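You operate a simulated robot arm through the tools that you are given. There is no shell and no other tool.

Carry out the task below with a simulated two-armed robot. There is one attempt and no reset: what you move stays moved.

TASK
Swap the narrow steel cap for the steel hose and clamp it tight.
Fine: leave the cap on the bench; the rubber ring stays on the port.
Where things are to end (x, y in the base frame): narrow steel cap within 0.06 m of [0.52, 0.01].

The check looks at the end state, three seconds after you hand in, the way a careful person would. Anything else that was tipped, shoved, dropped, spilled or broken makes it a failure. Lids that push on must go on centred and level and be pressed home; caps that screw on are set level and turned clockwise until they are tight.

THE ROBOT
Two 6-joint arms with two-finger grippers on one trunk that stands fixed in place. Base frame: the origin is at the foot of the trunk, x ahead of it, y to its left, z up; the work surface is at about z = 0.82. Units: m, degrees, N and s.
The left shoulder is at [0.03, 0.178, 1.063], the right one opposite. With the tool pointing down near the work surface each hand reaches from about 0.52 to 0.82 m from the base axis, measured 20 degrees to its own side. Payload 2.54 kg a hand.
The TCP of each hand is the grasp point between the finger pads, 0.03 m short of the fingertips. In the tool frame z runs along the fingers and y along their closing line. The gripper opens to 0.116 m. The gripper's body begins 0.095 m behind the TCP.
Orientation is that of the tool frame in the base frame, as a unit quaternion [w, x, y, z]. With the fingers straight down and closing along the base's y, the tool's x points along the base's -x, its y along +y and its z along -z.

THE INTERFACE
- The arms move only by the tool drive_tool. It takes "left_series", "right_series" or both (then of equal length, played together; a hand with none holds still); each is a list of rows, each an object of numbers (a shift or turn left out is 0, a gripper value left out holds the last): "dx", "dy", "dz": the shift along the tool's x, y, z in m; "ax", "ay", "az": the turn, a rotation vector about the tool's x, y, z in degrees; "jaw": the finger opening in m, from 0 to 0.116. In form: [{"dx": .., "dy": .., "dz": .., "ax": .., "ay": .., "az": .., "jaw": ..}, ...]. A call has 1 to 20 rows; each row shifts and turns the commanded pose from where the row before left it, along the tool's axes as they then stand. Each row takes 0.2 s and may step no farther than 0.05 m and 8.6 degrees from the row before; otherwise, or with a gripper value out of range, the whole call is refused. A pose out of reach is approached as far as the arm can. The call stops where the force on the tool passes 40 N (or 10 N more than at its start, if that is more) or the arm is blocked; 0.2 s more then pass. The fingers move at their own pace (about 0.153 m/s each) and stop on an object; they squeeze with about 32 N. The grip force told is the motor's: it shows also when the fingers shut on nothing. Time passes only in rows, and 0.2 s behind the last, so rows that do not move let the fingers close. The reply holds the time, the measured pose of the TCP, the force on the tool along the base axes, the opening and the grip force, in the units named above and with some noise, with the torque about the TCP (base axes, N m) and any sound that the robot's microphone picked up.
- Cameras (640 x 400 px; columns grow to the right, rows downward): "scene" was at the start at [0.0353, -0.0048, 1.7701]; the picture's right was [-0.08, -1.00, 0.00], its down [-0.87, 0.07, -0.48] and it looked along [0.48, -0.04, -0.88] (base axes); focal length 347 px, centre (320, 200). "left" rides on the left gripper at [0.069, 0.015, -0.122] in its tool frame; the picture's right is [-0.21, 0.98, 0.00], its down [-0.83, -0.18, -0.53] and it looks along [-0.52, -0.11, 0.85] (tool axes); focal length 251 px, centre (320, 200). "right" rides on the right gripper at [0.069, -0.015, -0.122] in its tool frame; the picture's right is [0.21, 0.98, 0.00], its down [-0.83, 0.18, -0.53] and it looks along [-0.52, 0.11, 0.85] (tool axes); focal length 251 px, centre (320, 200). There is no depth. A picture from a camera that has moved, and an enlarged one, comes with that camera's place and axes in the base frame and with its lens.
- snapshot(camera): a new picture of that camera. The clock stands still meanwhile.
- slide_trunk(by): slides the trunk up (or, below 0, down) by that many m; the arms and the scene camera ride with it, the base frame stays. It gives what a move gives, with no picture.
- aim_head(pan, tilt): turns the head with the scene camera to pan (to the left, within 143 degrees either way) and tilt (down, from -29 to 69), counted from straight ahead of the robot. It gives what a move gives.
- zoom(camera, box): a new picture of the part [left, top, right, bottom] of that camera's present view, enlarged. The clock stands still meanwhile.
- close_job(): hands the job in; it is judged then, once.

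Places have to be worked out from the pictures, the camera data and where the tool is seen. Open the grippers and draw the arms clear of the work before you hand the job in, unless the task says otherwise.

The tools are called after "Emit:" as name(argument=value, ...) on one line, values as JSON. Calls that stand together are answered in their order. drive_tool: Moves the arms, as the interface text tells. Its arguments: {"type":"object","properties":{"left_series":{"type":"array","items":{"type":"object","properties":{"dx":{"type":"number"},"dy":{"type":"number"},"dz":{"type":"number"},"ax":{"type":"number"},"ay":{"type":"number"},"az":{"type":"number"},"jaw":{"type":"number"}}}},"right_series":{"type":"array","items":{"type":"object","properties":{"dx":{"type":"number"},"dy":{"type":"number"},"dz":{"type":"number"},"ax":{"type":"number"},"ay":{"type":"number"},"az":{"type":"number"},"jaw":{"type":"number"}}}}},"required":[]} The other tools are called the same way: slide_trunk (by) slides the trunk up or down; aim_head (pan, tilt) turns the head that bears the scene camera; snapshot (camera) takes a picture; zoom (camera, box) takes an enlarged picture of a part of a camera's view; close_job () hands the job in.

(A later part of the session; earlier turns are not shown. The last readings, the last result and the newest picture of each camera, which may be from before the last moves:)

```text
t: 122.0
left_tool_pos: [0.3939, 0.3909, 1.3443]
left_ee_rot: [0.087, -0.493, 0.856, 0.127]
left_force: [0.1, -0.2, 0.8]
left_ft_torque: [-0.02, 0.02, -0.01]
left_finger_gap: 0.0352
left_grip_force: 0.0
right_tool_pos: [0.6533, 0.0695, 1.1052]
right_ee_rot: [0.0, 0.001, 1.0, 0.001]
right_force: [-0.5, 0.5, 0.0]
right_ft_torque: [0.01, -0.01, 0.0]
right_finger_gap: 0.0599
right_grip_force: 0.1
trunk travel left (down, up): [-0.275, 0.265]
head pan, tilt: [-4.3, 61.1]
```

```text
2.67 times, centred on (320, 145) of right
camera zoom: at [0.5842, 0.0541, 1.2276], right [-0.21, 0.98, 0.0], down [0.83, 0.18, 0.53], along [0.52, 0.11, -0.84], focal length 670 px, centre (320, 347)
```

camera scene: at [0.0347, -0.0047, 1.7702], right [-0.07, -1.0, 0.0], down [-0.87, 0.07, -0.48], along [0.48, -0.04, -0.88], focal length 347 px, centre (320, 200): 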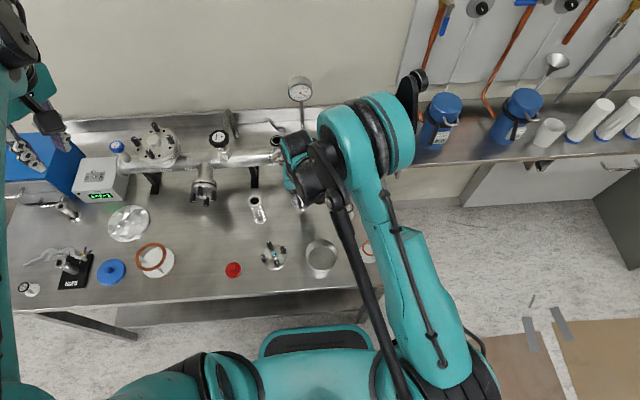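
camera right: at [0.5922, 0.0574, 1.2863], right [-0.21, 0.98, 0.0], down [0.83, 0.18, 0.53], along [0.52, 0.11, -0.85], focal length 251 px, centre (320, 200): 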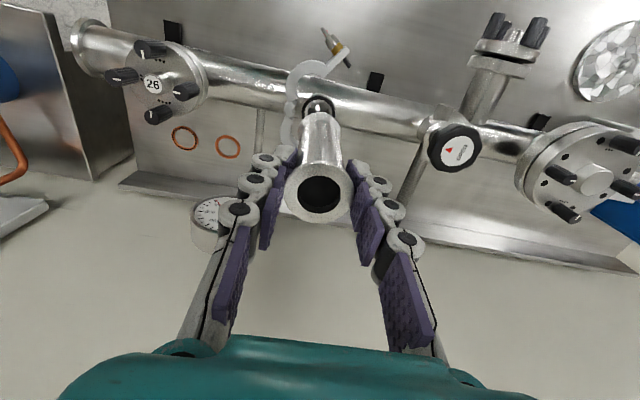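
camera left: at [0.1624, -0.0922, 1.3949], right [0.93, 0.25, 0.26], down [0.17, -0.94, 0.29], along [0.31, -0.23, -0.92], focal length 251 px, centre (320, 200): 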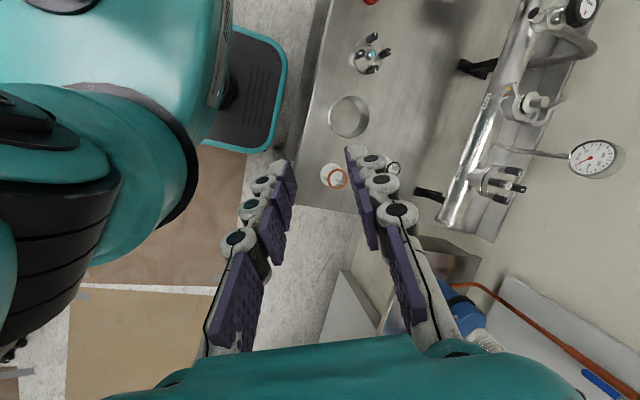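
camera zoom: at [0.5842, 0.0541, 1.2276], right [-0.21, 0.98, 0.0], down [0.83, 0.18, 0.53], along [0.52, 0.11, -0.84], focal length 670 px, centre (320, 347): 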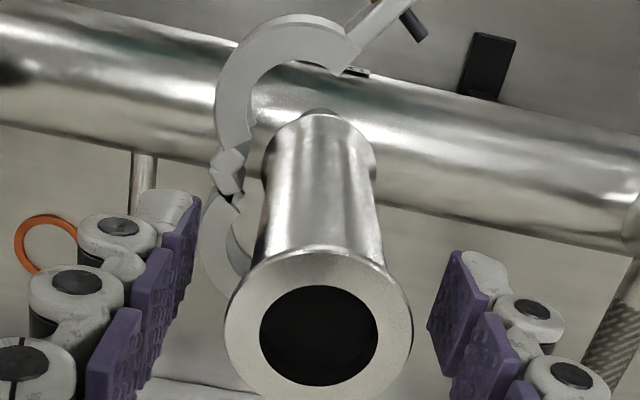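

The hose stands centred and level on the port. I'll raise the right hand clear and park it well to the right.

Emit:
drive_tool(right_series=[{"dz": -0.03}, {"dz": -0.035}, {"dz": -0.035}, {"dz": -0.035}, {"dx": 0.03}, {"dx": 0.035}, {"dx": 0.035}, {"dx": 0.03, "dy": -0.03}, {"dy": -0.045}, {"dy": -0.045}, {"dy": -0.045}, {"dy": -0.045}, {"dy": -0.045}, {"dy": -0.045}, {"dy": -0.045}, {"dy": -0.03}, {}])

Emit:
zoom(camera="scene", box=[240, 90, 320, 150])

Emit:
snapshot(camera="scene")

```text
t: 125.6
left_tool_pos: [0.3944, 0.3911, 1.3441]
left_ee_rot: [0.086, -0.493, 0.856, 0.128]
left_force: [-0.1, 0.2, 0.4]
left_ft_torque: [-0.04, 0.01, -0.01]
left_finger_gap: 0.0349
left_grip_force: 0.1
right_tool_pos: [0.5223, -0.3047, 1.2422]
right_ee_rot: [0.0, 0.001, 1.0, 0.0]
right_force: [-0.6, 0.0, 0.1]
right_ft_torque: [-0.03, -0.02, 0.02]
right_finger_gap: 0.0601
right_grip_force: 0.0
trunk travel left (down, up): [-0.275, 0.265]
head pan, tilt: [-4.3, 61.1]
```

```text
6.67 times, centred on (280, 120) of scene
camera zoom: at [0.0353, -0.0041, 1.7701], right [-0.07, -1.0, 0.0], down [-0.87, 0.07, -0.48], along [0.48, -0.04, -0.88], focal length 2311 px, centre (587, 733)
```

zoom: 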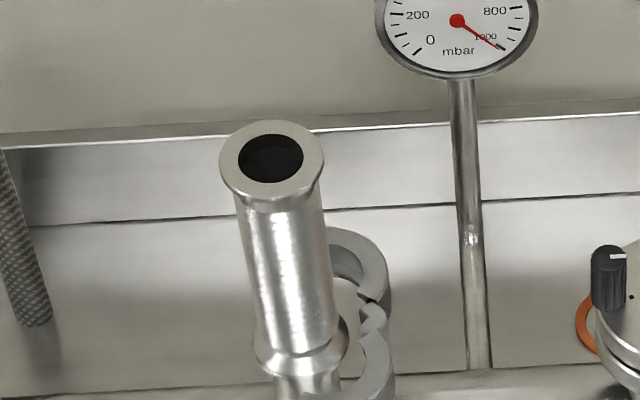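

```text
taken
camera scene: at [0.0353, -0.0041, 1.7701], right [-0.07, -1.0, 0.0], down [-0.87, 0.07, -0.48], along [0.48, -0.04, -0.88], focal length 347 px, centre (320, 200)
```

scene: 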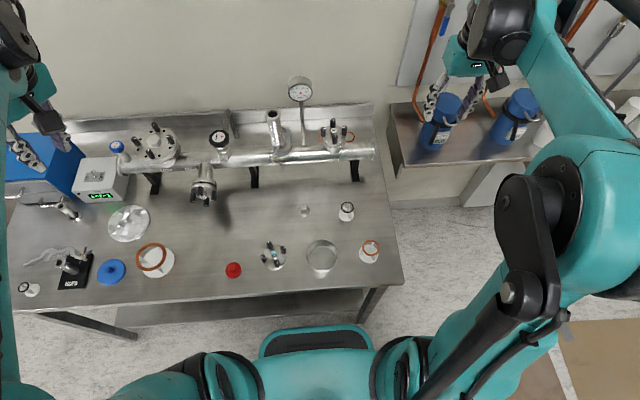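

All good: cap on the bench, hose on the port. Now I'll bring the left arm back toward its nut-working posture, first yawing it back about −119° in free space.

Emit:
drive_tool(left_series=[{"az": -8.5}, {"az": -8.5}, {"az": -8.5}, {"az": -8.5}, {"az": -8.5}, {"az": -8.5}, {"az": -8.5}, {}])

Emit:
drive_tool(left_series=[{"az": -8.5}, {"az": -8.5}, {"az": -8.5}, {"az": -8.5}, {"az": -8.5}, {"az": -8.5}, {"az": -8.5}, {}])

Emit:
snapshot(camera="scene")

```text
t: 127.4
left_tool_pos: [0.3942, 0.3919, 1.3438]
left_ee_rot: [-0.139, 0.853, -0.498, -0.068]
left_force: [-0.5, 0.1, 0.6]
left_ft_torque: [0.01, 0.03, -0.02]
left_finger_gap: 0.0353
left_grip_force: 0.0
right_tool_pos: [0.5207, -0.3036, 1.2425]
right_ee_rot: [0.0, 0.001, 1.0, 0.001]
right_force: [0.0, -0.1, -0.3]
right_ft_torque: [0.01, -0.02, 0.0]
right_finger_gap: 0.0601
right_grip_force: 0.0
trunk travel left (down, up): [-0.275, 0.265]
head pan, tilt: [-4.3, 61.1]
```

```text
t: 129.2
left_tool_pos: [0.3951, 0.3922, 1.3444]
left_ee_rot: [-0.154, 0.988, -0.009, 0.01]
left_force: [-0.9, 0.9, -0.2]
left_ft_torque: [-0.05, 0.02, 0.01]
left_finger_gap: 0.0352
left_grip_force: 0.2
right_tool_pos: [0.5211, -0.3038, 1.2429]
right_ee_rot: [0.0, 0.001, 1.0, 0.0]
right_force: [-0.4, 0.3, 0.2]
right_ft_torque: [0.02, 0.01, -0.01]
right_finger_gap: 0.06
right_grip_force: 0.1
trunk travel left (down, up): [-0.275, 0.265]
head pan, tilt: [-4.3, 61.1]
```

```text
taken
camera scene: at [0.0353, -0.0048, 1.7701], right [-0.07, -1.0, 0.0], down [-0.87, 0.07, -0.48], along [0.48, -0.04, -0.88], focal length 347 px, centre (320, 200)
```

scene: 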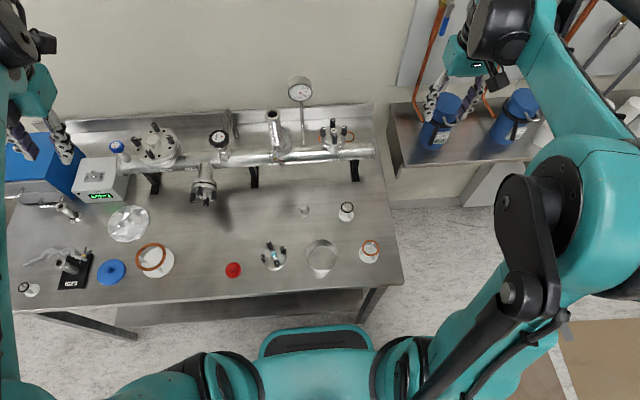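

In the roll-180 posture now. I'll translate to about (0.47, 0.06) at this height, then pitch up to horizontal in stages, checking reach.

Emit:
drive_tool(left_series=[{"dx": 0.01, "dy": 0.042}, {"dx": 0.01, "dy": 0.042}, {"dx": 0.01, "dy": 0.042}, {"dx": 0.01, "dy": 0.042}, {"dx": 0.01, "dy": 0.042}, {"dx": 0.01, "dy": 0.042}, {"dx": 0.01, "dy": 0.042}, {"dx": 0.01, "dy": 0.036}, {}])

Emit:
drive_tool(left_series=[{"ay": 8.5}, {"ay": 8.5}, {"ay": 8.5}, {"ay": 8.5}, {}])

Emit:
snapshot(camera="scene")

```text
t: 131.2
left_tool_pos: [0.4704, 0.0743, 1.2455]
left_ee_rot: [-0.153, 0.988, -0.01, 0.01]
left_force: [0.8, 0.9, 0.6]
left_ft_torque: [-0.02, 0.01, -0.02]
left_finger_gap: 0.0351
left_grip_force: 0.1
right_tool_pos: [0.5209, -0.3027, 1.2438]
right_ee_rot: [0.0, 0.001, 1.0, 0.001]
right_force: [0.2, -0.1, 0.4]
right_ft_torque: [-0.03, -0.02, -0.04]
right_finger_gap: 0.0601
right_grip_force: 0.0
trunk travel left (down, up): [-0.275, 0.265]
head pan, tilt: [-4.3, 61.1]
```

```text
t: 132.4
left_tool_pos: [0.4703, 0.0737, 1.2433]
left_ee_rot: [-0.145, 0.942, -0.054, 0.299]
left_force: [0.6, 0.5, -0.7]
left_ft_torque: [0.03, -0.01, 0.02]
left_finger_gap: 0.035
left_grip_force: 0.1
right_tool_pos: [0.5221, -0.3041, 1.242]
right_ee_rot: [-0.001, 0.001, 1.0, 0.001]
right_force: [0.5, -0.2, 0.0]
right_ft_torque: [0.0, 0.02, 0.0]
right_finger_gap: 0.06
right_grip_force: 0.0
trunk travel left (down, up): [-0.275, 0.265]
head pan, tilt: [-4.3, 61.1]
```

```text
taken
camera scene: at [0.0366, -0.0055, 1.7701], right [-0.07, -1.0, 0.0], down [-0.87, 0.07, -0.48], along [0.48, -0.04, -0.88], focal length 347 px, centre (320, 200)
```

scene: 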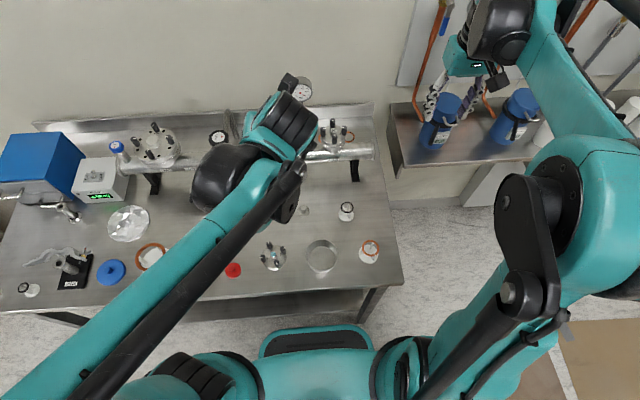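

All within reach. I'll remove the sideways tilt (−14°, 0, −11° in tool axes) and continue pitching up another 43°.

Emit:
drive_tool(left_series=[{"ax": -4.65, "az": -3.65}, {"ax": -4.65, "az": -3.65}, {"ax": -4.65, "az": -3.65}, {}])

Emit:
drive_tool(left_series=[{"ay": 8.5}, {"ay": 8.5}, {"ay": 8.5}, {}])

```text
t: 133.4
left_tool_pos: [0.4645, 0.0624, 1.244]
left_ee_rot: [-0.008, 0.952, 0.001, 0.305]
left_force: [0.3, 0.1, 0.5]
left_ft_torque: [-0.01, 0.01, -0.02]
left_finger_gap: 0.0348
left_grip_force: 0.0
left hand out of reach, approached as far as the arm can: row 3
right_tool_pos: [0.5221, -0.3038, 1.2425]
right_ee_rot: [0.0, 0.001, 1.0, 0.001]
right_force: [0.3, 0.4, 0.1]
right_ft_torque: [0.0, 0.0, -0.04]
right_finger_gap: 0.0601
right_grip_force: 0.2
trunk travel left (down, up): [-0.275, 0.265]
head pan, tilt: [-4.3, 61.1]
```

```text
t: 134.4
left_tool_pos: [0.4628, 0.0634, 1.2448]
left_ee_rot: [0.0, 0.863, -0.001, 0.505]
left_force: [-0.5, -0.2, -1.0]
left_ft_torque: [0.03, 0.0, 0.02]
left_finger_gap: 0.035
left_grip_force: 0.1
right_tool_pos: [0.5222, -0.3039, 1.2431]
right_ee_rot: [0.0, 0.001, 1.0, 0.001]
right_force: [-0.7, 0.2, -1.1]
right_ft_torque: [0.02, 0.01, 0.0]
right_finger_gap: 0.0599
right_grip_force: 0.0
trunk travel left (down, up): [-0.275, 0.265]
head pan, tilt: [-4.3, 61.1]
```

The left hand is now level-ish (29° nose-down), fully in reach. I'll pitch another 8.5°, close its jaws into a peg, move the right hand further out and up, and then lower the trunk again.

Emit:
drive_tool(left_series=[{"ay": 8.5, "jaw": 0.0}, {"dx": 0.02}, {"dx": 0.02}, {}], right_series=[{"dz": -0.03, "dy": -0.02}, {"dz": -0.03, "dy": -0.02}, {"dz": -0.03, "dy": -0.02}, {}])

Emit:
slide_trunk(by=-0.14)

Emit:
snapshot(camera="scene")

Emit:
snapshot(camera="left")

```text
t: 135.4
left_tool_pos: [0.4788, 0.0634, 1.2835]
left_ee_rot: [0.0, 0.824, -0.001, 0.567]
left_force: [0.5, -0.7, 0.3]
left_ft_torque: [0.01, -0.01, -0.01]
left_finger_gap: 0.0
left_grip_force: 28.8
right_tool_pos: [0.523, -0.3652, 1.3312]
right_ee_rot: [0.0, 0.001, 1.0, 0.0]
right_force: [0.7, 0.7, 0.8]
right_ft_torque: [0.04, 0.02, -0.03]
right_finger_gap: 0.06
right_grip_force: 0.2
trunk travel left (down, up): [-0.275, 0.265]
head pan, tilt: [-4.3, 61.1]
```

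```text
t: 137.1
left_tool_pos: [0.4784, 0.0628, 1.1437]
left_ee_rot: [0.0, 0.823, 0.0, 0.567]
left_force: [-0.2, -0.8, -0.4]
left_ft_torque: [-0.02, 0.01, 0.0]
left_finger_gap: 0.0
left_grip_force: 28.9
right_tool_pos: [0.5225, -0.3668, 1.191]
right_ee_rot: [0.0, 0.0, 1.0, 0.001]
right_force: [0.1, 0.4, -0.1]
right_ft_torque: [0.0, 0.0, -0.01]
right_finger_gap: 0.0598
right_grip_force: 0.0
trunk travel left (down, up): [-0.135, 0.405]
head pan, tilt: [-4.3, 61.1]
```

```text
taken
camera scene: at [0.0352, -0.0048, 1.6303], right [-0.07, -1.0, 0.0], down [-0.87, 0.07, -0.48], along [0.48, -0.04, -0.88], focal length 347 px, centre (320, 200)
```

scene: 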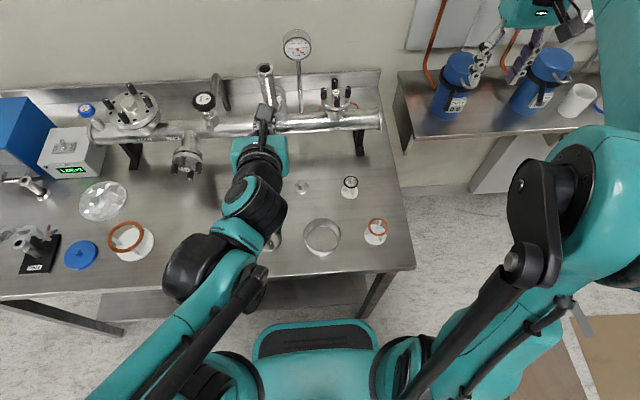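

```text
taken
camera left: at [0.3887, 0.0483, 1.2524], right [-0.08, -0.98, -0.2], down [-0.79, 0.18, -0.58], along [0.6, 0.11, -0.79], focal length 251 px, centre (320, 200)
```

left: 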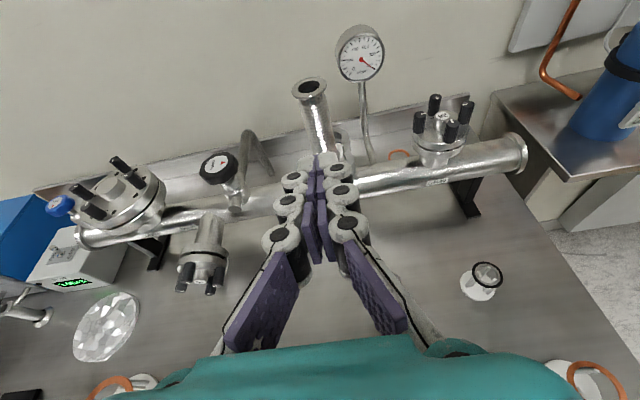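

Everything is clear. I'll lower the remaining 0.126 m.

Emit:
slide_trunk(by=-0.126)

Emit:
snapshot(camera="left")

Emit:
zoom(camera="scene", box=[210, 20, 330, 120])

```text
t: 138.6
left_tool_pos: [0.4778, 0.0633, 1.018]
left_ee_rot: [0.001, 0.823, -0.001, 0.568]
left_force: [-0.4, 0.3, 0.2]
left_ft_torque: [-0.03, 0.02, 0.01]
left_finger_gap: 0.0002
left_grip_force: 28.9
right_tool_pos: [0.524, -0.3672, 1.0654]
right_ee_rot: [0.0, 0.001, 1.0, 0.001]
right_force: [-0.8, 0.9, -0.1]
right_ft_torque: [-0.04, 0.0, -0.03]
right_finger_gap: 0.0598
right_grip_force: 0.0
trunk travel left (down, up): [-0.009, 0.531]
head pan, tilt: [-4.3, 61.1]
```

```text
taken
camera left: at [0.3887, 0.0483, 1.1264], right [-0.08, -0.98, -0.2], down [-0.79, 0.18, -0.58], along [0.6, 0.11, -0.79], focal length 251 px, centre (320, 200)
```

left: 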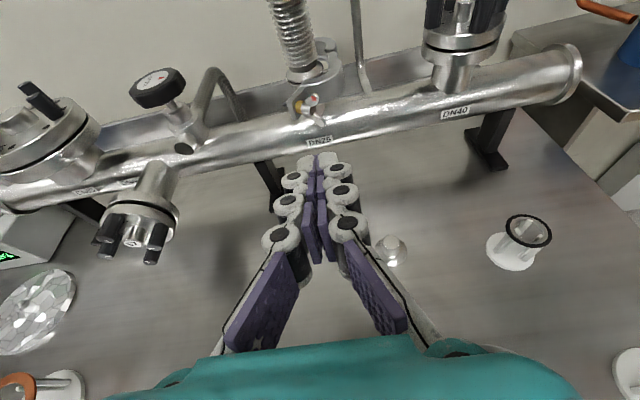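

```text
4.00 times, centred on (270, 70) of scene
camera zoom: at [0.0351, -0.0048, 1.5043], right [-0.07, -1.0, 0.0], down [-0.87, 0.07, -0.48], along [0.48, -0.04, -0.88], focal length 1387 px, centre (520, 720)
```

zoom: 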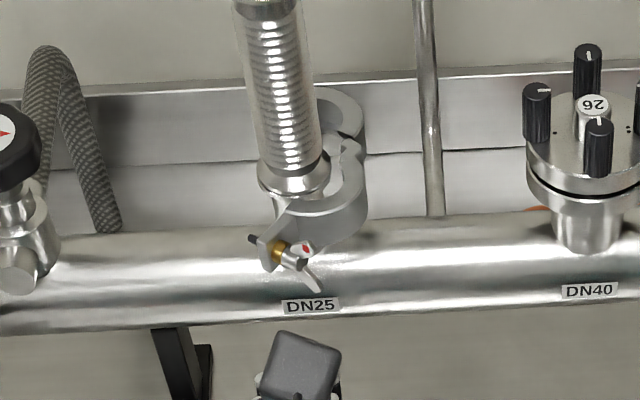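

The nut (still loosened) is at about (0.59, 0.067) with its end facing the −y/robot side. I'll bring the closed fingers alongside it on the −y side, tip around (0.60, 0.028, 1.0).

Emit:
drive_tool(left_series=[{"dx": -0.0065, "dy": 0.036, "dz": 0.0025}, {"dx": 0.0111, "dz": 0.0293}, {"dx": 0.0111, "dz": 0.0293}, {"dx": 0.0111, "dz": 0.0293}, {}])

Emit:
zoom(camera="left", box=[220, 60, 460, 210])

Emit:
zoom(camera="scene", box=[230, 40, 310, 100])

```text
t: 139.8
left_tool_pos: [0.5727, 0.027, 1.0105]
left_ee_rot: [0.0, 0.823, 0.0, 0.568]
left_force: [-0.2, -0.9, 0.1]
left_ft_torque: [0.02, 0.03, -0.01]
left_finger_gap: 0.0001
left_grip_force: 28.4
right_tool_pos: [0.5231, -0.3659, 1.0654]
right_ee_rot: [0.001, 0.001, 1.0, 0.001]
right_force: [0.4, 0.0, 0.0]
right_ft_torque: [-0.03, -0.03, 0.01]
right_finger_gap: 0.06
right_grip_force: 0.0
trunk travel left (down, up): [-0.009, 0.531]
head pan, tilt: [-4.3, 61.1]
```

```text
2.67 times, centred on (340, 135) of left
camera zoom: at [0.4829, 0.0121, 1.1193], right [-0.08, -0.98, -0.2], down [-0.79, 0.18, -0.58], along [0.6, 0.11, -0.79], focal length 670 px, centre (267, 373)
```

zoom: 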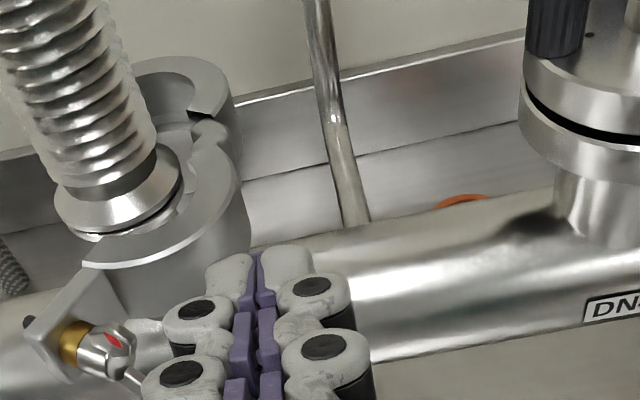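

```text
6.67 times, centred on (270, 70) of scene
camera zoom: at [0.0349, -0.0048, 1.5042], right [-0.07, -1.0, 0.0], down [-0.87, 0.07, -0.48], along [0.48, -0.04, -0.88], focal length 2311 px, centre (653, 1067)
```

zoom: 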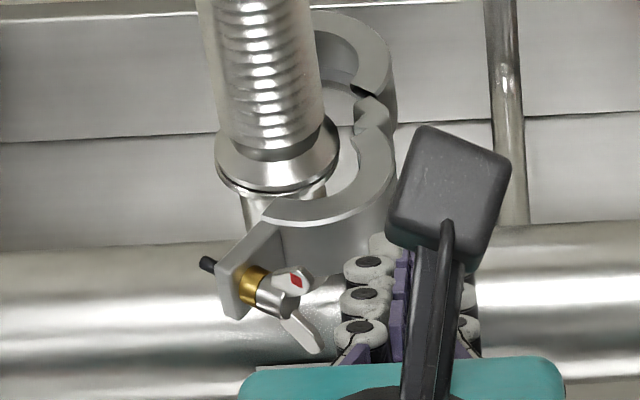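

The peg is beside the nut. I'll push gently toward +y to start swinging the clamp closed.

Emit:
drive_tool(left_series=[{"dy": -0.008}, {"dy": -0.008}, {"dy": -0.008}, {"dy": -0.008}, {}])

Emit:
zoom(camera="left", box=[220, 60, 460, 210])

Emit:
zoom(camera="scene", box=[230, 40, 310, 100])

```text
t: 141.0
left_tool_pos: [0.5732, 0.0592, 1.0103]
left_ee_rot: [0.001, 0.824, -0.001, 0.567]
left_force: [-0.9, -0.1, 0.2]
left_ft_torque: [0.03, 0.0, 0.02]
left_finger_gap: 0.0
left_grip_force: 28.1
right_tool_pos: [0.5219, -0.3666, 1.0636]
right_ee_rot: [0.0, 0.001, 1.0, 0.001]
right_force: [0.8, -0.7, -1.0]
right_ft_torque: [-0.05, 0.0, 0.04]
right_finger_gap: 0.0601
right_grip_force: 0.0
trunk travel left (down, up): [-0.009, 0.531]
head pan, tilt: [-4.3, 61.1]
```

```text
2.67 times, centred on (340, 135) of left
camera zoom: at [0.4828, 0.0446, 1.1186], right [-0.08, -0.98, -0.2], down [-0.79, 0.18, -0.58], along [0.6, 0.11, -0.79], focal length 670 px, centre (267, 373)
```

zoom: 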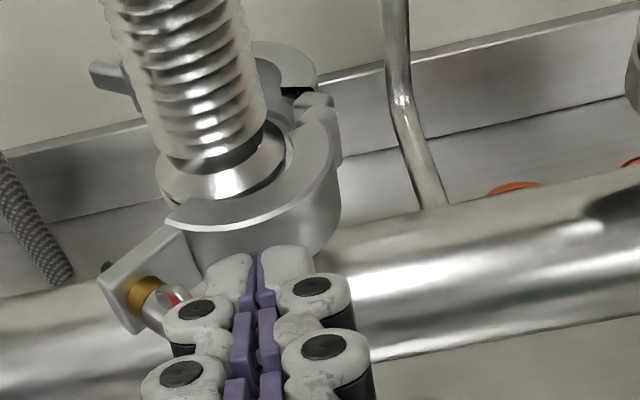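

```text
6.67 times, centred on (270, 70) of scene
camera zoom: at [0.0353, -0.0049, 1.5041], right [-0.07, -1.0, 0.0], down [-0.87, 0.07, -0.48], along [0.48, -0.04, -0.88], focal length 2311 px, centre (653, 1067)
```

zoom: 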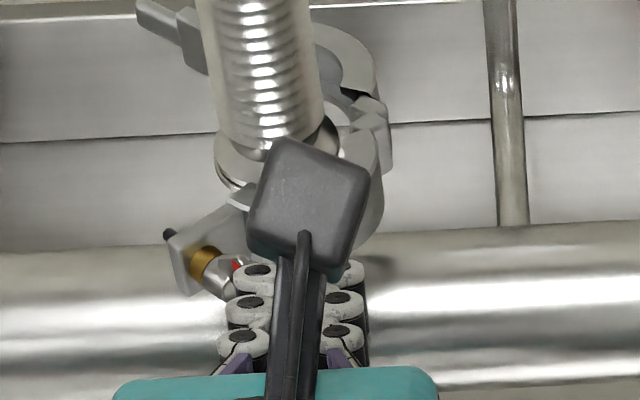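

The clamp is swinging closed freely. I'll keep pushing toward +y with a slight forward component.

Emit:
drive_tool(left_series=[{"dy": -0.008}, {"dy": -0.008}, {"dy": -0.008}, {}])

Emit:
zoom(camera="left", box=[220, 60, 460, 210])

Emit:
zoom(camera="scene", box=[230, 40, 310, 100])

```text
t: 142.0
left_tool_pos: [0.5738, 0.0824, 1.0109]
left_ee_rot: [0.001, 0.824, -0.002, 0.567]
left_force: [1.1, -0.6, -0.1]
left_ft_torque: [0.0, -0.01, 0.01]
left_finger_gap: 0.0002
left_grip_force: 28.3
right_tool_pos: [0.5231, -0.3667, 1.0642]
right_ee_rot: [0.0, 0.001, 1.0, 0.001]
right_force: [-0.6, -0.2, -0.4]
right_ft_torque: [0.02, 0.01, -0.01]
right_finger_gap: 0.06
right_grip_force: 0.0
trunk travel left (down, up): [-0.009, 0.531]
head pan, tilt: [-4.3, 61.1]
```

```text
2.67 times, centred on (340, 135) of left
camera zoom: at [0.4834, 0.0683, 1.119], right [-0.08, -0.98, -0.2], down [-0.79, 0.18, -0.58], along [0.6, 0.11, -0.79], focal length 670 px, centre (267, 373)
```

zoom: 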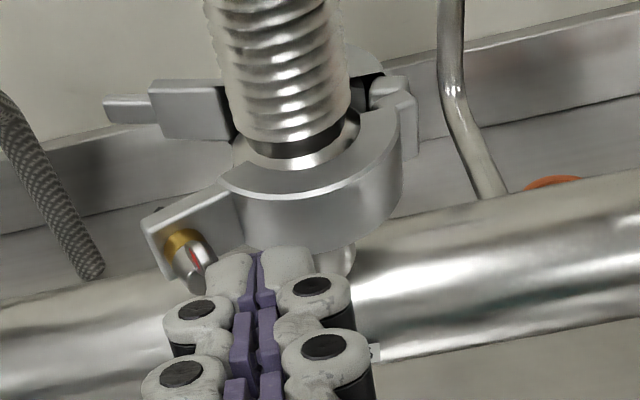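

```text
6.67 times, centred on (270, 70) of scene
camera zoom: at [0.0353, -0.0049, 1.5041], right [-0.07, -1.0, 0.0], down [-0.87, 0.07, -0.48], along [0.48, -0.04, -0.88], focal length 2311 px, centre (653, 1067)
```

zoom: 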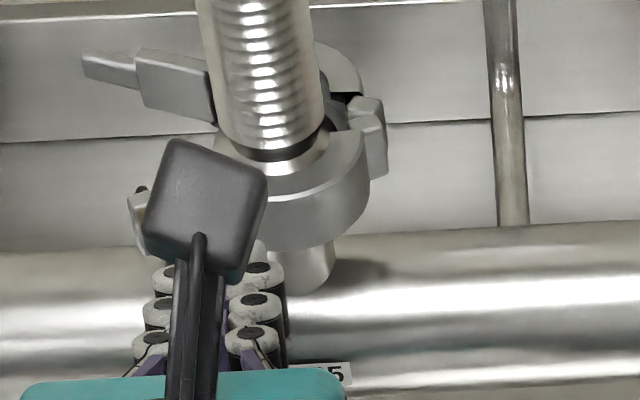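

About 20° left. Now I'll push straight forward (+x) against the front half's ring beside the ear to close it the rest of the way.

Emit:
drive_tool(left_series=[{"dx": 0.0021, "dz": 0.0056}, {"dx": 0.0021, "dz": 0.0056}, {"dx": 0.0021, "dz": 0.0056}, {"dx": 0.0021, "dz": 0.0056}, {}])

Emit:
zoom(camera="left", box=[220, 60, 460, 210])

Emit:
zoom(camera="scene", box=[230, 40, 310, 100])

```text
t: 143.2
left_tool_pos: [0.5982, 0.0831, 1.0105]
left_ee_rot: [0.001, 0.824, -0.001, 0.566]
left_force: [-0.6, -0.5, -0.2]
left_ft_torque: [0.03, 0.03, 0.0]
left_finger_gap: 0.0
left_grip_force: 28.4
right_tool_pos: [0.5229, -0.3663, 1.0647]
right_ee_rot: [0.0, 0.001, 1.0, 0.001]
right_force: [0.1, 0.1, -0.6]
right_ft_torque: [0.01, -0.01, 0.0]
right_finger_gap: 0.0601
right_grip_force: 0.2
trunk travel left (down, up): [-0.009, 0.531]
head pan, tilt: [-4.3, 61.1]
```

```text
2.67 times, centred on (340, 135) of left
camera zoom: at [0.5073, 0.0681, 1.1188], right [-0.08, -0.98, -0.2], down [-0.79, 0.18, -0.58], along [0.6, 0.11, -0.79], focal length 670 px, centre (267, 373)
```

zoom: 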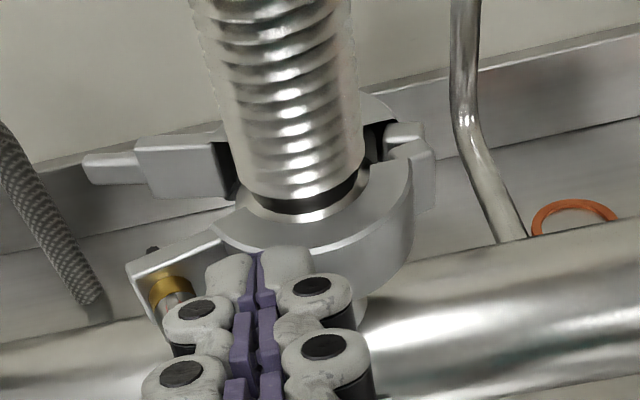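

```text
6.67 times, centred on (270, 70) of scene
camera zoom: at [0.0353, -0.0049, 1.5041], right [-0.07, -1.0, 0.0], down [-0.87, 0.07, -0.48], along [0.48, -0.04, -0.88], focal length 2311 px, centre (653, 1067)
```

zoom: 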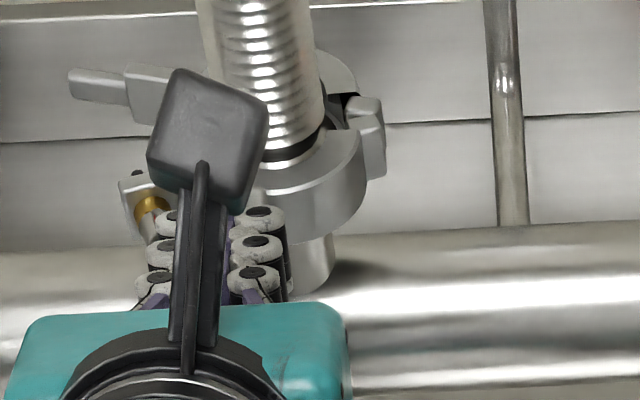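

Still free, with a gap left. I'll continue forward in smaller steps and watch the force.

Emit:
drive_tool(left_series=[{"dx": 0.0014, "dz": 0.0037}, {"dx": 0.0014, "dz": 0.0037}, {"dx": 0.0014, "dz": 0.0037}, {}])

Emit:
zoom(camera="left", box=[220, 60, 460, 210])

```text
t: 144.2
left_tool_pos: [0.6073, 0.0829, 1.0096]
left_ee_rot: [0.001, 0.824, -0.001, 0.567]
left_force: [-8.1, -0.4, 0.9]
left_ft_torque: [-0.04, 0.02, -0.08]
left_finger_gap: 0.0002
left_grip_force: 28.5
right_tool_pos: [0.5216, -0.366, 1.065]
right_ee_rot: [0.0, 0.001, 1.0, 0.001]
right_force: [0.8, -0.2, -0.1]
right_ft_torque: [0.03, -0.03, 0.02]
right_finger_gap: 0.0599
right_grip_force: 0.0
trunk travel left (down, up): [-0.009, 0.531]
head pan, tilt: [-4.3, 61.1]
```

```text
2.67 times, centred on (340, 135) of left
camera zoom: at [0.5179, 0.0683, 1.1186], right [-0.08, -0.98, -0.2], down [-0.79, 0.18, -0.58], along [0.6, 0.11, -0.79], focal length 670 px, centre (267, 373)
```

zoom: 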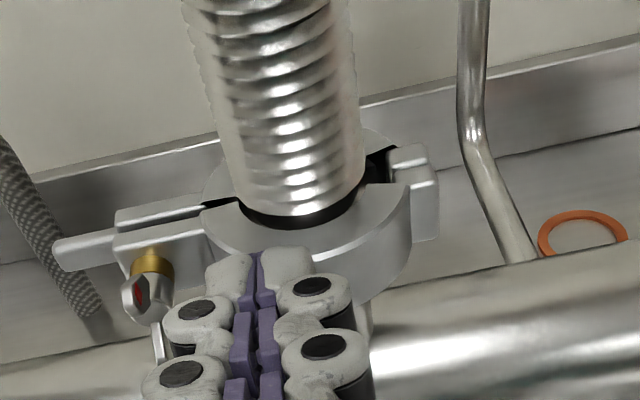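

The halves are closed around the flanges (8 N against the peg). I'll back off 3 cm and see that it stays closed.

Emit:
drive_tool(left_series=[{"dx": -0.0053, "dz": -0.014}, {"dx": -0.0053, "dz": -0.014}, {}])

Emit:
zoom(camera="left", box=[220, 60, 460, 210])

Emit:
zoom(camera="scene", box=[230, 40, 310, 100])

```text
t: 145.0
left_tool_pos: [0.5785, 0.082, 1.0108]
left_ee_rot: [0.001, 0.823, -0.001, 0.567]
left_force: [-0.2, 0.4, 0.4]
left_ft_torque: [-0.02, -0.01, 0.05]
left_finger_gap: 0.0
left_grip_force: 28.6
right_tool_pos: [0.5235, -0.3675, 1.0643]
right_ee_rot: [0.001, 0.0, 1.0, 0.001]
right_force: [-0.7, 0.1, 0.2]
right_ft_torque: [0.02, 0.0, -0.03]
right_finger_gap: 0.0599
right_grip_force: 0.0
trunk travel left (down, up): [-0.009, 0.531]
head pan, tilt: [-4.3, 61.1]
```

```text
2.67 times, centred on (340, 135) of left
camera zoom: at [0.4886, 0.0679, 1.1191], right [-0.08, -0.98, -0.2], down [-0.79, 0.18, -0.58], along [0.6, 0.11, -0.79], focal length 670 px, centre (267, 373)
```

zoom: 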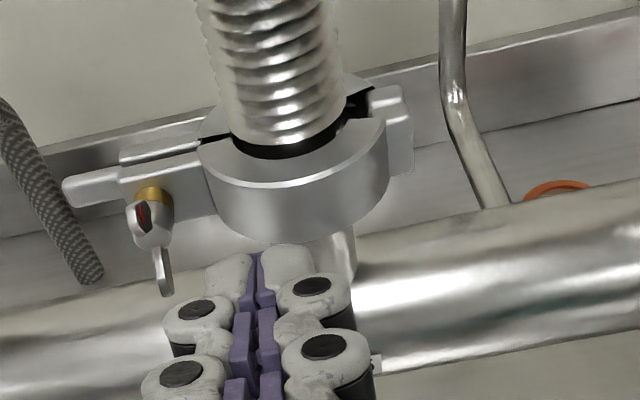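

```text
6.67 times, centred on (270, 70) of scene
camera zoom: at [0.0354, -0.0049, 1.5041], right [-0.07, -1.0, 0.0], down [-0.87, 0.07, -0.48], along [0.48, -0.04, -0.88], focal length 2311 px, centre (653, 1067)
```

zoom: 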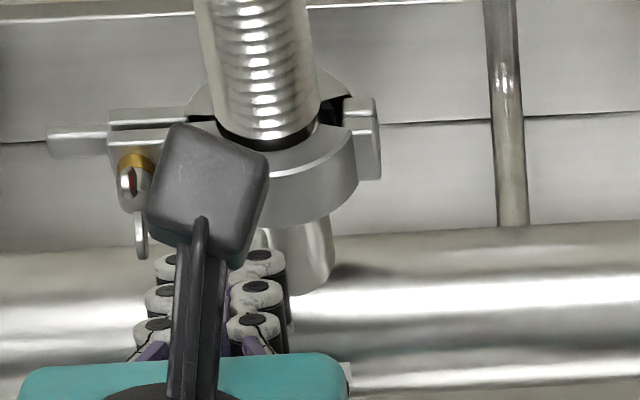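

The clamp stays closed with the red wing up. For tightening I'll push the lower wing clockwise (toward +y, up the left side). First I'll place the peg at the lower right of the nut.

Emit:
drive_tool(left_series=[{"dx": -0.0174, "dy": -0.015, "dz": -0.0004}, {"dx": 0.0053, "dz": 0.014}, {"dx": 0.0053, "dz": 0.014}, {}])

Emit:
zoom(camera="left", box=[220, 60, 460, 210])

Emit:
zoom(camera="scene", box=[220, 40, 300, 100])

```text
t: 146.0
left_tool_pos: [0.6024, 0.0984, 0.9932]
left_ee_rot: [0.002, 0.824, -0.002, 0.567]
left_force: [0.6, 0.1, -0.3]
left_ft_torque: [0.03, 0.03, -0.01]
left_finger_gap: 0.0
left_grip_force: 28.2
right_tool_pos: [0.5221, -0.3665, 1.0637]
right_ee_rot: [0.0, 0.0, 1.0, 0.001]
right_force: [0.8, 0.0, 0.1]
right_ft_torque: [0.0, 0.02, 0.03]
right_finger_gap: 0.06
right_grip_force: 0.0
trunk travel left (down, up): [-0.009, 0.531]
head pan, tilt: [-4.3, 61.1]
```

```text
2.67 times, centred on (340, 135) of left
camera zoom: at [0.5124, 0.083, 1.1011], right [-0.08, -0.98, -0.2], down [-0.79, 0.18, -0.58], along [0.6, 0.11, -0.79], focal length 670 px, centre (267, 373)
```

zoom: 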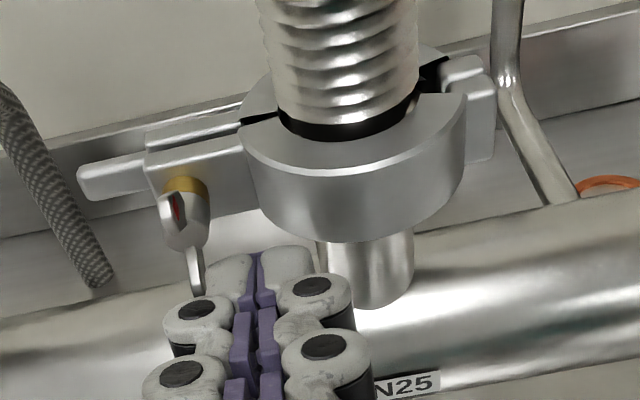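

```text
6.67 times, centred on (260, 70) of scene
camera zoom: at [0.0352, -0.0048, 1.5041], right [-0.07, -1.0, 0.0], down [-0.87, 0.07, -0.48], along [0.48, -0.04, -0.88], focal length 2311 px, centre (720, 1067)
```

zoom: 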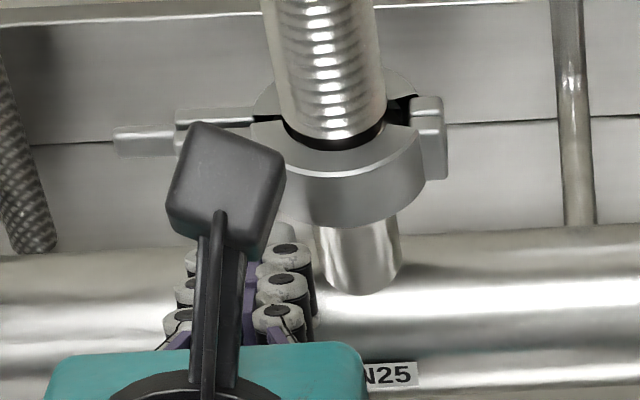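

The peg is at the lower right of the nut. I'll sweep it clockwise under and up the left side, first half, then check.

Emit:
drive_tool(left_series=[{"dx": -0.004, "dy": -0.0105, "dz": 0.0015}, {"dy": -0.0112}, {"dx": 0.0052, "dy": -0.0096, "dz": -0.002}, {"dx": 0.0073, "dy": -0.005, "dz": -0.0028}, {}])

Emit:
zoom(camera="left", box=[220, 60, 460, 210])

Emit:
zoom(camera="scene", box=[220, 40, 300, 100])

```text
t: 147.2
left_tool_pos: [0.6014, 0.1352, 1.0023]
left_ee_rot: [-0.001, 0.823, 0.001, 0.568]
left_force: [-1.3, 3.6, -1.2]
left_ft_torque: [0.03, -0.02, 0.03]
left_finger_gap: 0.0
left_grip_force: 28.9
right_tool_pos: [0.5235, -0.3648, 1.0645]
right_ee_rot: [0.0, 0.002, 1.0, 0.0]
right_force: [-0.4, 0.3, -0.8]
right_ft_torque: [0.03, 0.05, 0.01]
right_finger_gap: 0.0601
right_grip_force: 0.0
trunk travel left (down, up): [-0.009, 0.531]
head pan, tilt: [-4.3, 61.1]
```

```text
2.67 times, centred on (340, 135) of left
camera zoom: at [0.5123, 0.1201, 1.1116], right [-0.08, -0.98, -0.2], down [-0.79, 0.18, -0.58], along [0.6, 0.11, -0.79], focal length 670 px, centre (267, 373)
```

zoom: 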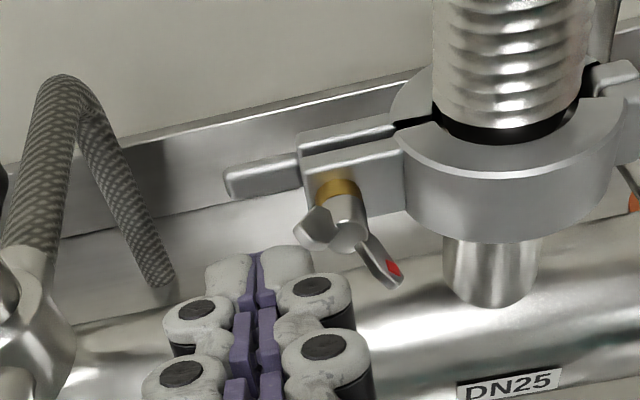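

```text
6.67 times, centred on (260, 70) of scene
camera zoom: at [0.0356, -0.0042, 1.5043], right [-0.07, -1.0, 0.0], down [-0.87, 0.07, -0.48], along [0.48, -0.04, -0.88], focal length 2311 px, centre (720, 1067)
```

zoom: 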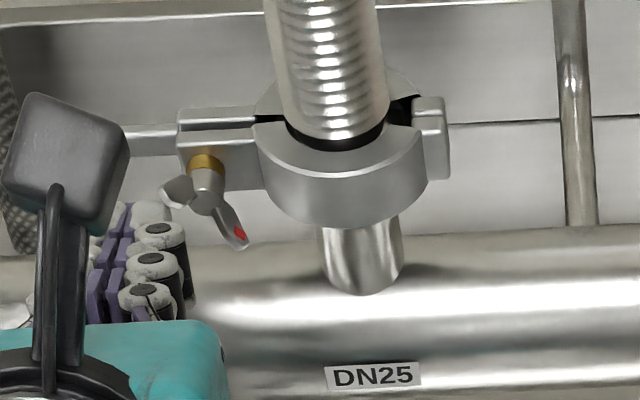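

The nut turned clockwise about 120–130°; red is now at lower right. I'll continue up the left side to finish the half-turn.

Emit:
drive_tool(left_series=[{"dx": 0.0069, "dy": -0.0013, "dz": -0.0026}, {"dx": 0.0069, "dy": 0.0013, "dz": -0.0026}, {"dx": 0.006, "dy": 0.0037, "dz": -0.0023}, {"dx": 0.0035, "dy": 0.0042, "dz": -0.0014}, {}])

Emit:
zoom(camera="left", box=[220, 60, 460, 210])

Emit:
zoom(camera="scene", box=[220, 40, 300, 100])

```text
t: 148.4
left_tool_pos: [0.6031, 0.1248, 1.0291]
left_ee_rot: [0.0, 0.823, -0.001, 0.568]
left_force: [0.4, -0.1, 0.4]
left_ft_torque: [0.02, 0.01, 0.01]
left_finger_gap: 0.0003
left_grip_force: 28.3
right_tool_pos: [0.5226, -0.365, 1.0643]
right_ee_rot: [0.0, 0.001, 1.0, 0.001]
right_force: [-0.2, 0.1, -0.4]
right_ft_torque: [-0.02, -0.01, 0.0]
right_finger_gap: 0.0601
right_grip_force: 0.0
trunk travel left (down, up): [-0.009, 0.531]
head pan, tilt: [-4.3, 61.1]
```

```text
2.67 times, centred on (340, 135) of left
camera zoom: at [0.5128, 0.111, 1.137], right [-0.08, -0.98, -0.2], down [-0.79, 0.18, -0.58], along [0.6, 0.11, -0.79], focal length 670 px, centre (267, 373)
```

zoom: 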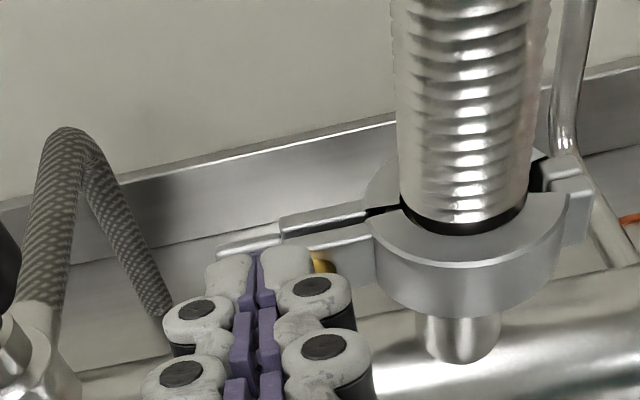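

```text
6.67 times, centred on (260, 70) of scene
camera zoom: at [0.0353, -0.0049, 1.5041], right [-0.08, -1.0, 0.0], down [-0.87, 0.07, -0.48], along [0.48, -0.04, -0.88], focal length 2311 px, centre (720, 1067)
```

zoom: 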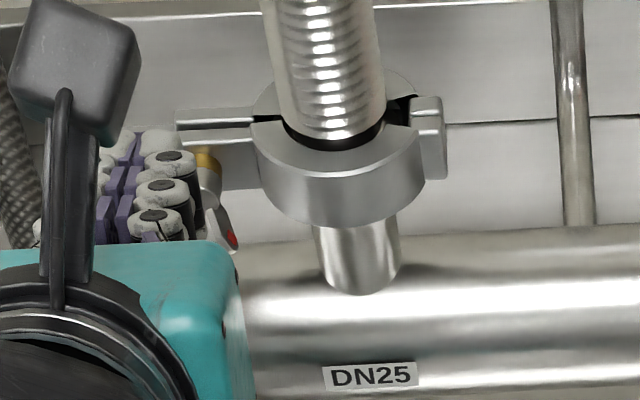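

I need to see the nut; I'll lift the peg up and back a little.

Emit:
drive_tool(left_series=[{"dx": 0.02, "dz": -0.02}, {"dx": 0.01, "dz": -0.02, "dy": -0.02}, {}])

Emit:
zoom(camera="left", box=[220, 60, 460, 210])

Emit:
zoom(camera="scene", box=[220, 40, 300, 100])

```text
t: 149.2
left_tool_pos: [0.5751, 0.1453, 1.0709]
left_ee_rot: [-0.001, 0.824, 0.0, 0.567]
left_force: [1.0, 0.3, 0.0]
left_ft_torque: [-0.02, -0.01, 0.04]
left_finger_gap: 0.0001
left_grip_force: 28.5
right_tool_pos: [0.5227, -0.3666, 1.0649]
right_ee_rot: [-0.001, 0.001, 1.0, 0.0]
right_force: [0.1, -0.1, 0.3]
right_ft_torque: [0.01, 0.0, 0.02]
right_finger_gap: 0.06
right_grip_force: 0.1
trunk travel left (down, up): [-0.009, 0.531]
head pan, tilt: [-4.3, 61.1]
```

```text
2.67 times, centred on (340, 135) of left
camera zoom: at [0.4852, 0.1294, 1.1786], right [-0.07, -0.98, -0.2], down [-0.79, 0.18, -0.58], along [0.6, 0.12, -0.79], focal length 670 px, centre (267, 373)
```

zoom: 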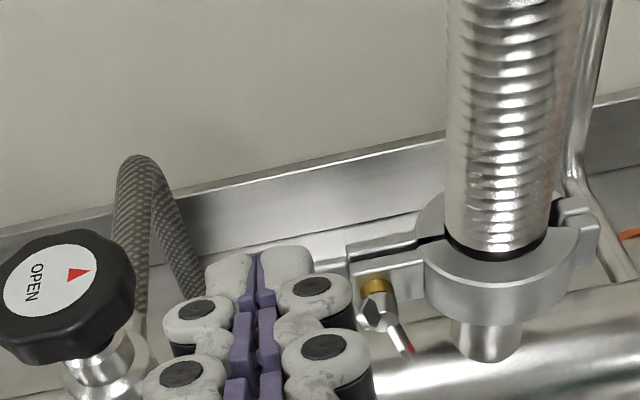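

```text
6.67 times, centred on (260, 70) of scene
camera zoom: at [0.0356, -0.0049, 1.5041], right [-0.08, -1.0, 0.0], down [-0.87, 0.07, -0.48], along [0.48, -0.04, -0.88], focal length 2311 px, centre (720, 1067)
```

zoom: 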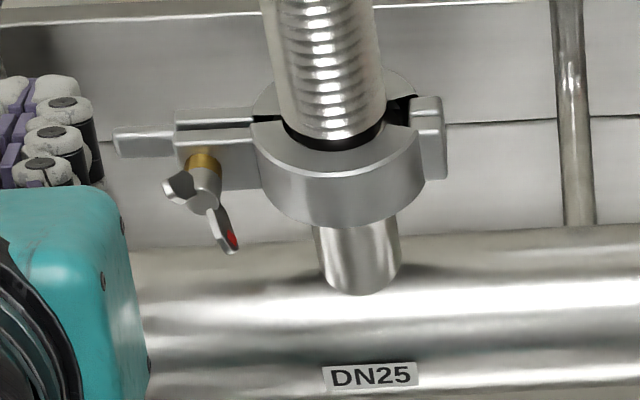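

The red wing is at about −60° (lower right): 150° of the half turn done; the last sweep slipped past the wing tips because the nut moved inward. I'll re-enter deeper (tip x≈0.640) on the left side below the upper-left wing and push it over the top.

Emit:
drive_tool(left_series=[{"dx": -0.0252, "dy": 0.0047, "dz": 0.0149}, {"dx": -0.0252, "dy": 0.0047, "dz": 0.0149}, {"dx": 0.0048, "dy": 0.0009, "dz": 0.0126}, {"dx": 0.0048, "dy": 0.0009, "dz": 0.0126}, {}])

Emit:
zoom(camera="scene", box=[220, 40, 300, 100])

Emit:
zoom(camera="left", box=[270, 100, 390, 175])

```text
t: 150.4
left_tool_pos: [0.6117, 0.136, 1.0123]
left_ee_rot: [-0.001, 0.824, 0.0, 0.567]
left_force: [-5.3, 5.9, -4.0]
left_ft_torque: [0.05, 0.04, 0.01]
left_finger_gap: 0.0
left_grip_force: 28.3
right_tool_pos: [0.5227, -0.365, 1.0653]
right_ee_rot: [0.0, 0.001, 1.0, 0.0]
right_force: [0.1, -0.2, -0.1]
right_ft_torque: [0.01, 0.02, -0.02]
right_finger_gap: 0.0603
right_grip_force: 0.1
trunk travel left (down, up): [-0.009, 0.531]
head pan, tilt: [-4.3, 61.1]
```

```text
6.67 times, centred on (260, 70) of scene
camera zoom: at [0.0349, -0.0038, 1.5041], right [-0.07, -1.0, 0.0], down [-0.87, 0.07, -0.48], along [0.48, -0.04, -0.88], focal length 2311 px, centre (720, 1067)
```

zoom: 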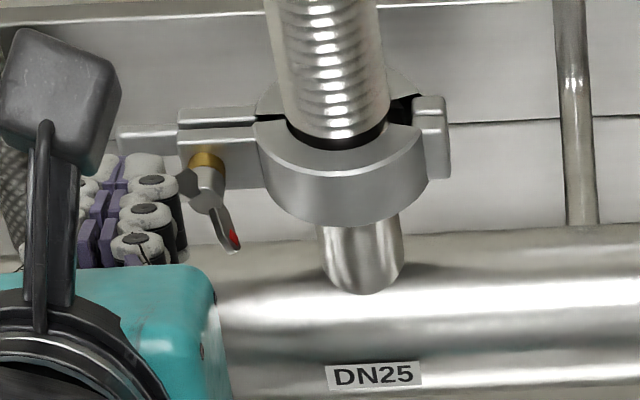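

```text
5.33 times, centred on (330, 138) of left
camera zoom: at [0.5227, 0.1209, 1.1207], right [-0.08, -0.98, -0.2], down [-0.79, 0.18, -0.58], along [0.6, 0.11, -0.79], focal length 1341 px, centre (267, 533)
```

zoom: 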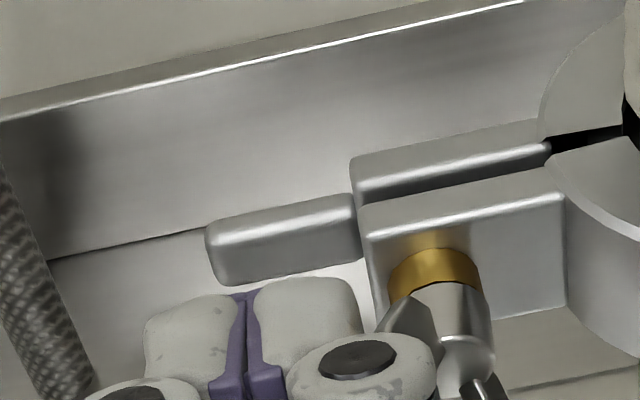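

The peg is just behind the upper-left wing (light contact). I'll sweep it up and over to finish the turn.

Emit:
drive_tool(left_series=[{"dx": 0.0061, "dy": 0.0024, "dz": -0.0023}, {"dx": 0.0049, "dy": 0.0044, "dz": -0.0019}, {"dx": 0.0026, "dy": 0.0044, "dz": -0.001}, {"dx": 0.0011, "dy": 0.0033, "dz": -0.0004}, {}])

Emit:
zoom(camera="scene", box=[220, 40, 300, 100])

Emit:
zoom(camera="left", box=[270, 100, 390, 175])

```text
t: 151.6
left_tool_pos: [0.6119, 0.1251, 1.027]
left_ee_rot: [0.0, 0.825, 0.0, 0.565]
left_force: [-3.8, 34.0, -14.3]
left_ft_torque: [0.66, 0.3, 0.47]
left_finger_gap: 0.0
left_grip_force: 28.0
right_tool_pos: [0.5232, -0.363, 1.0659]
right_ee_rot: [0.0, 0.001, 1.0, -0.003]
right_force: [0.7, 0.0, 1.2]
right_ft_torque: [0.0, -0.02, -0.03]
right_finger_gap: 0.0598
right_grip_force: 0.1
trunk travel left (down, up): [-0.009, 0.531]
head pan, tilt: [-4.3, 61.1]
```

```text
6.67 times, centred on (260, 70) of scene
camera zoom: at [0.0358, 0.001, 1.504], right [-0.07, -1.0, 0.0], down [-0.87, 0.06, -0.48], along [0.48, -0.04, -0.88], focal length 2311 px, centre (720, 1067)
```

zoom: 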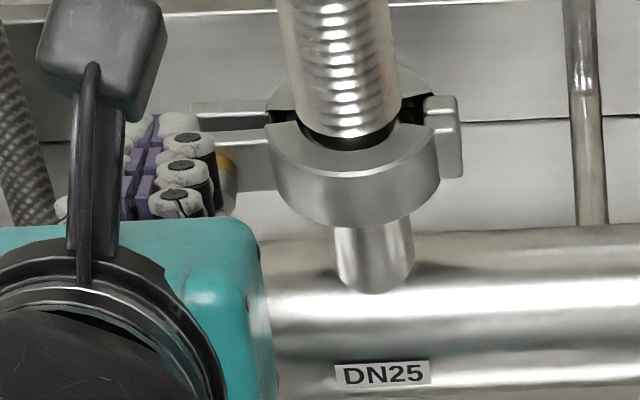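

```text
5.33 times, centred on (330, 138) of left
camera zoom: at [0.5228, 0.1107, 1.1351], right [-0.08, -0.98, -0.2], down [-0.8, 0.18, -0.58], along [0.6, 0.12, -0.79], focal length 1341 px, centre (267, 533)
```

zoom: 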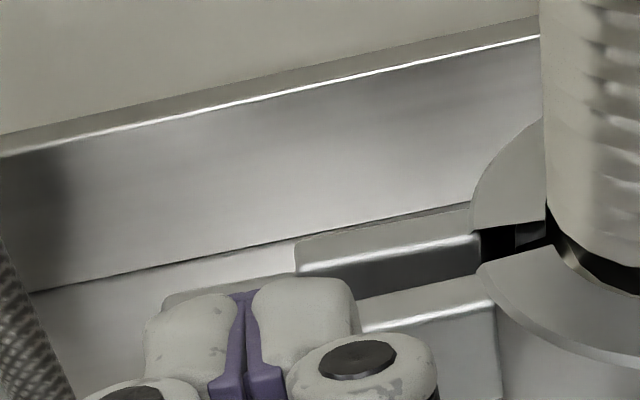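

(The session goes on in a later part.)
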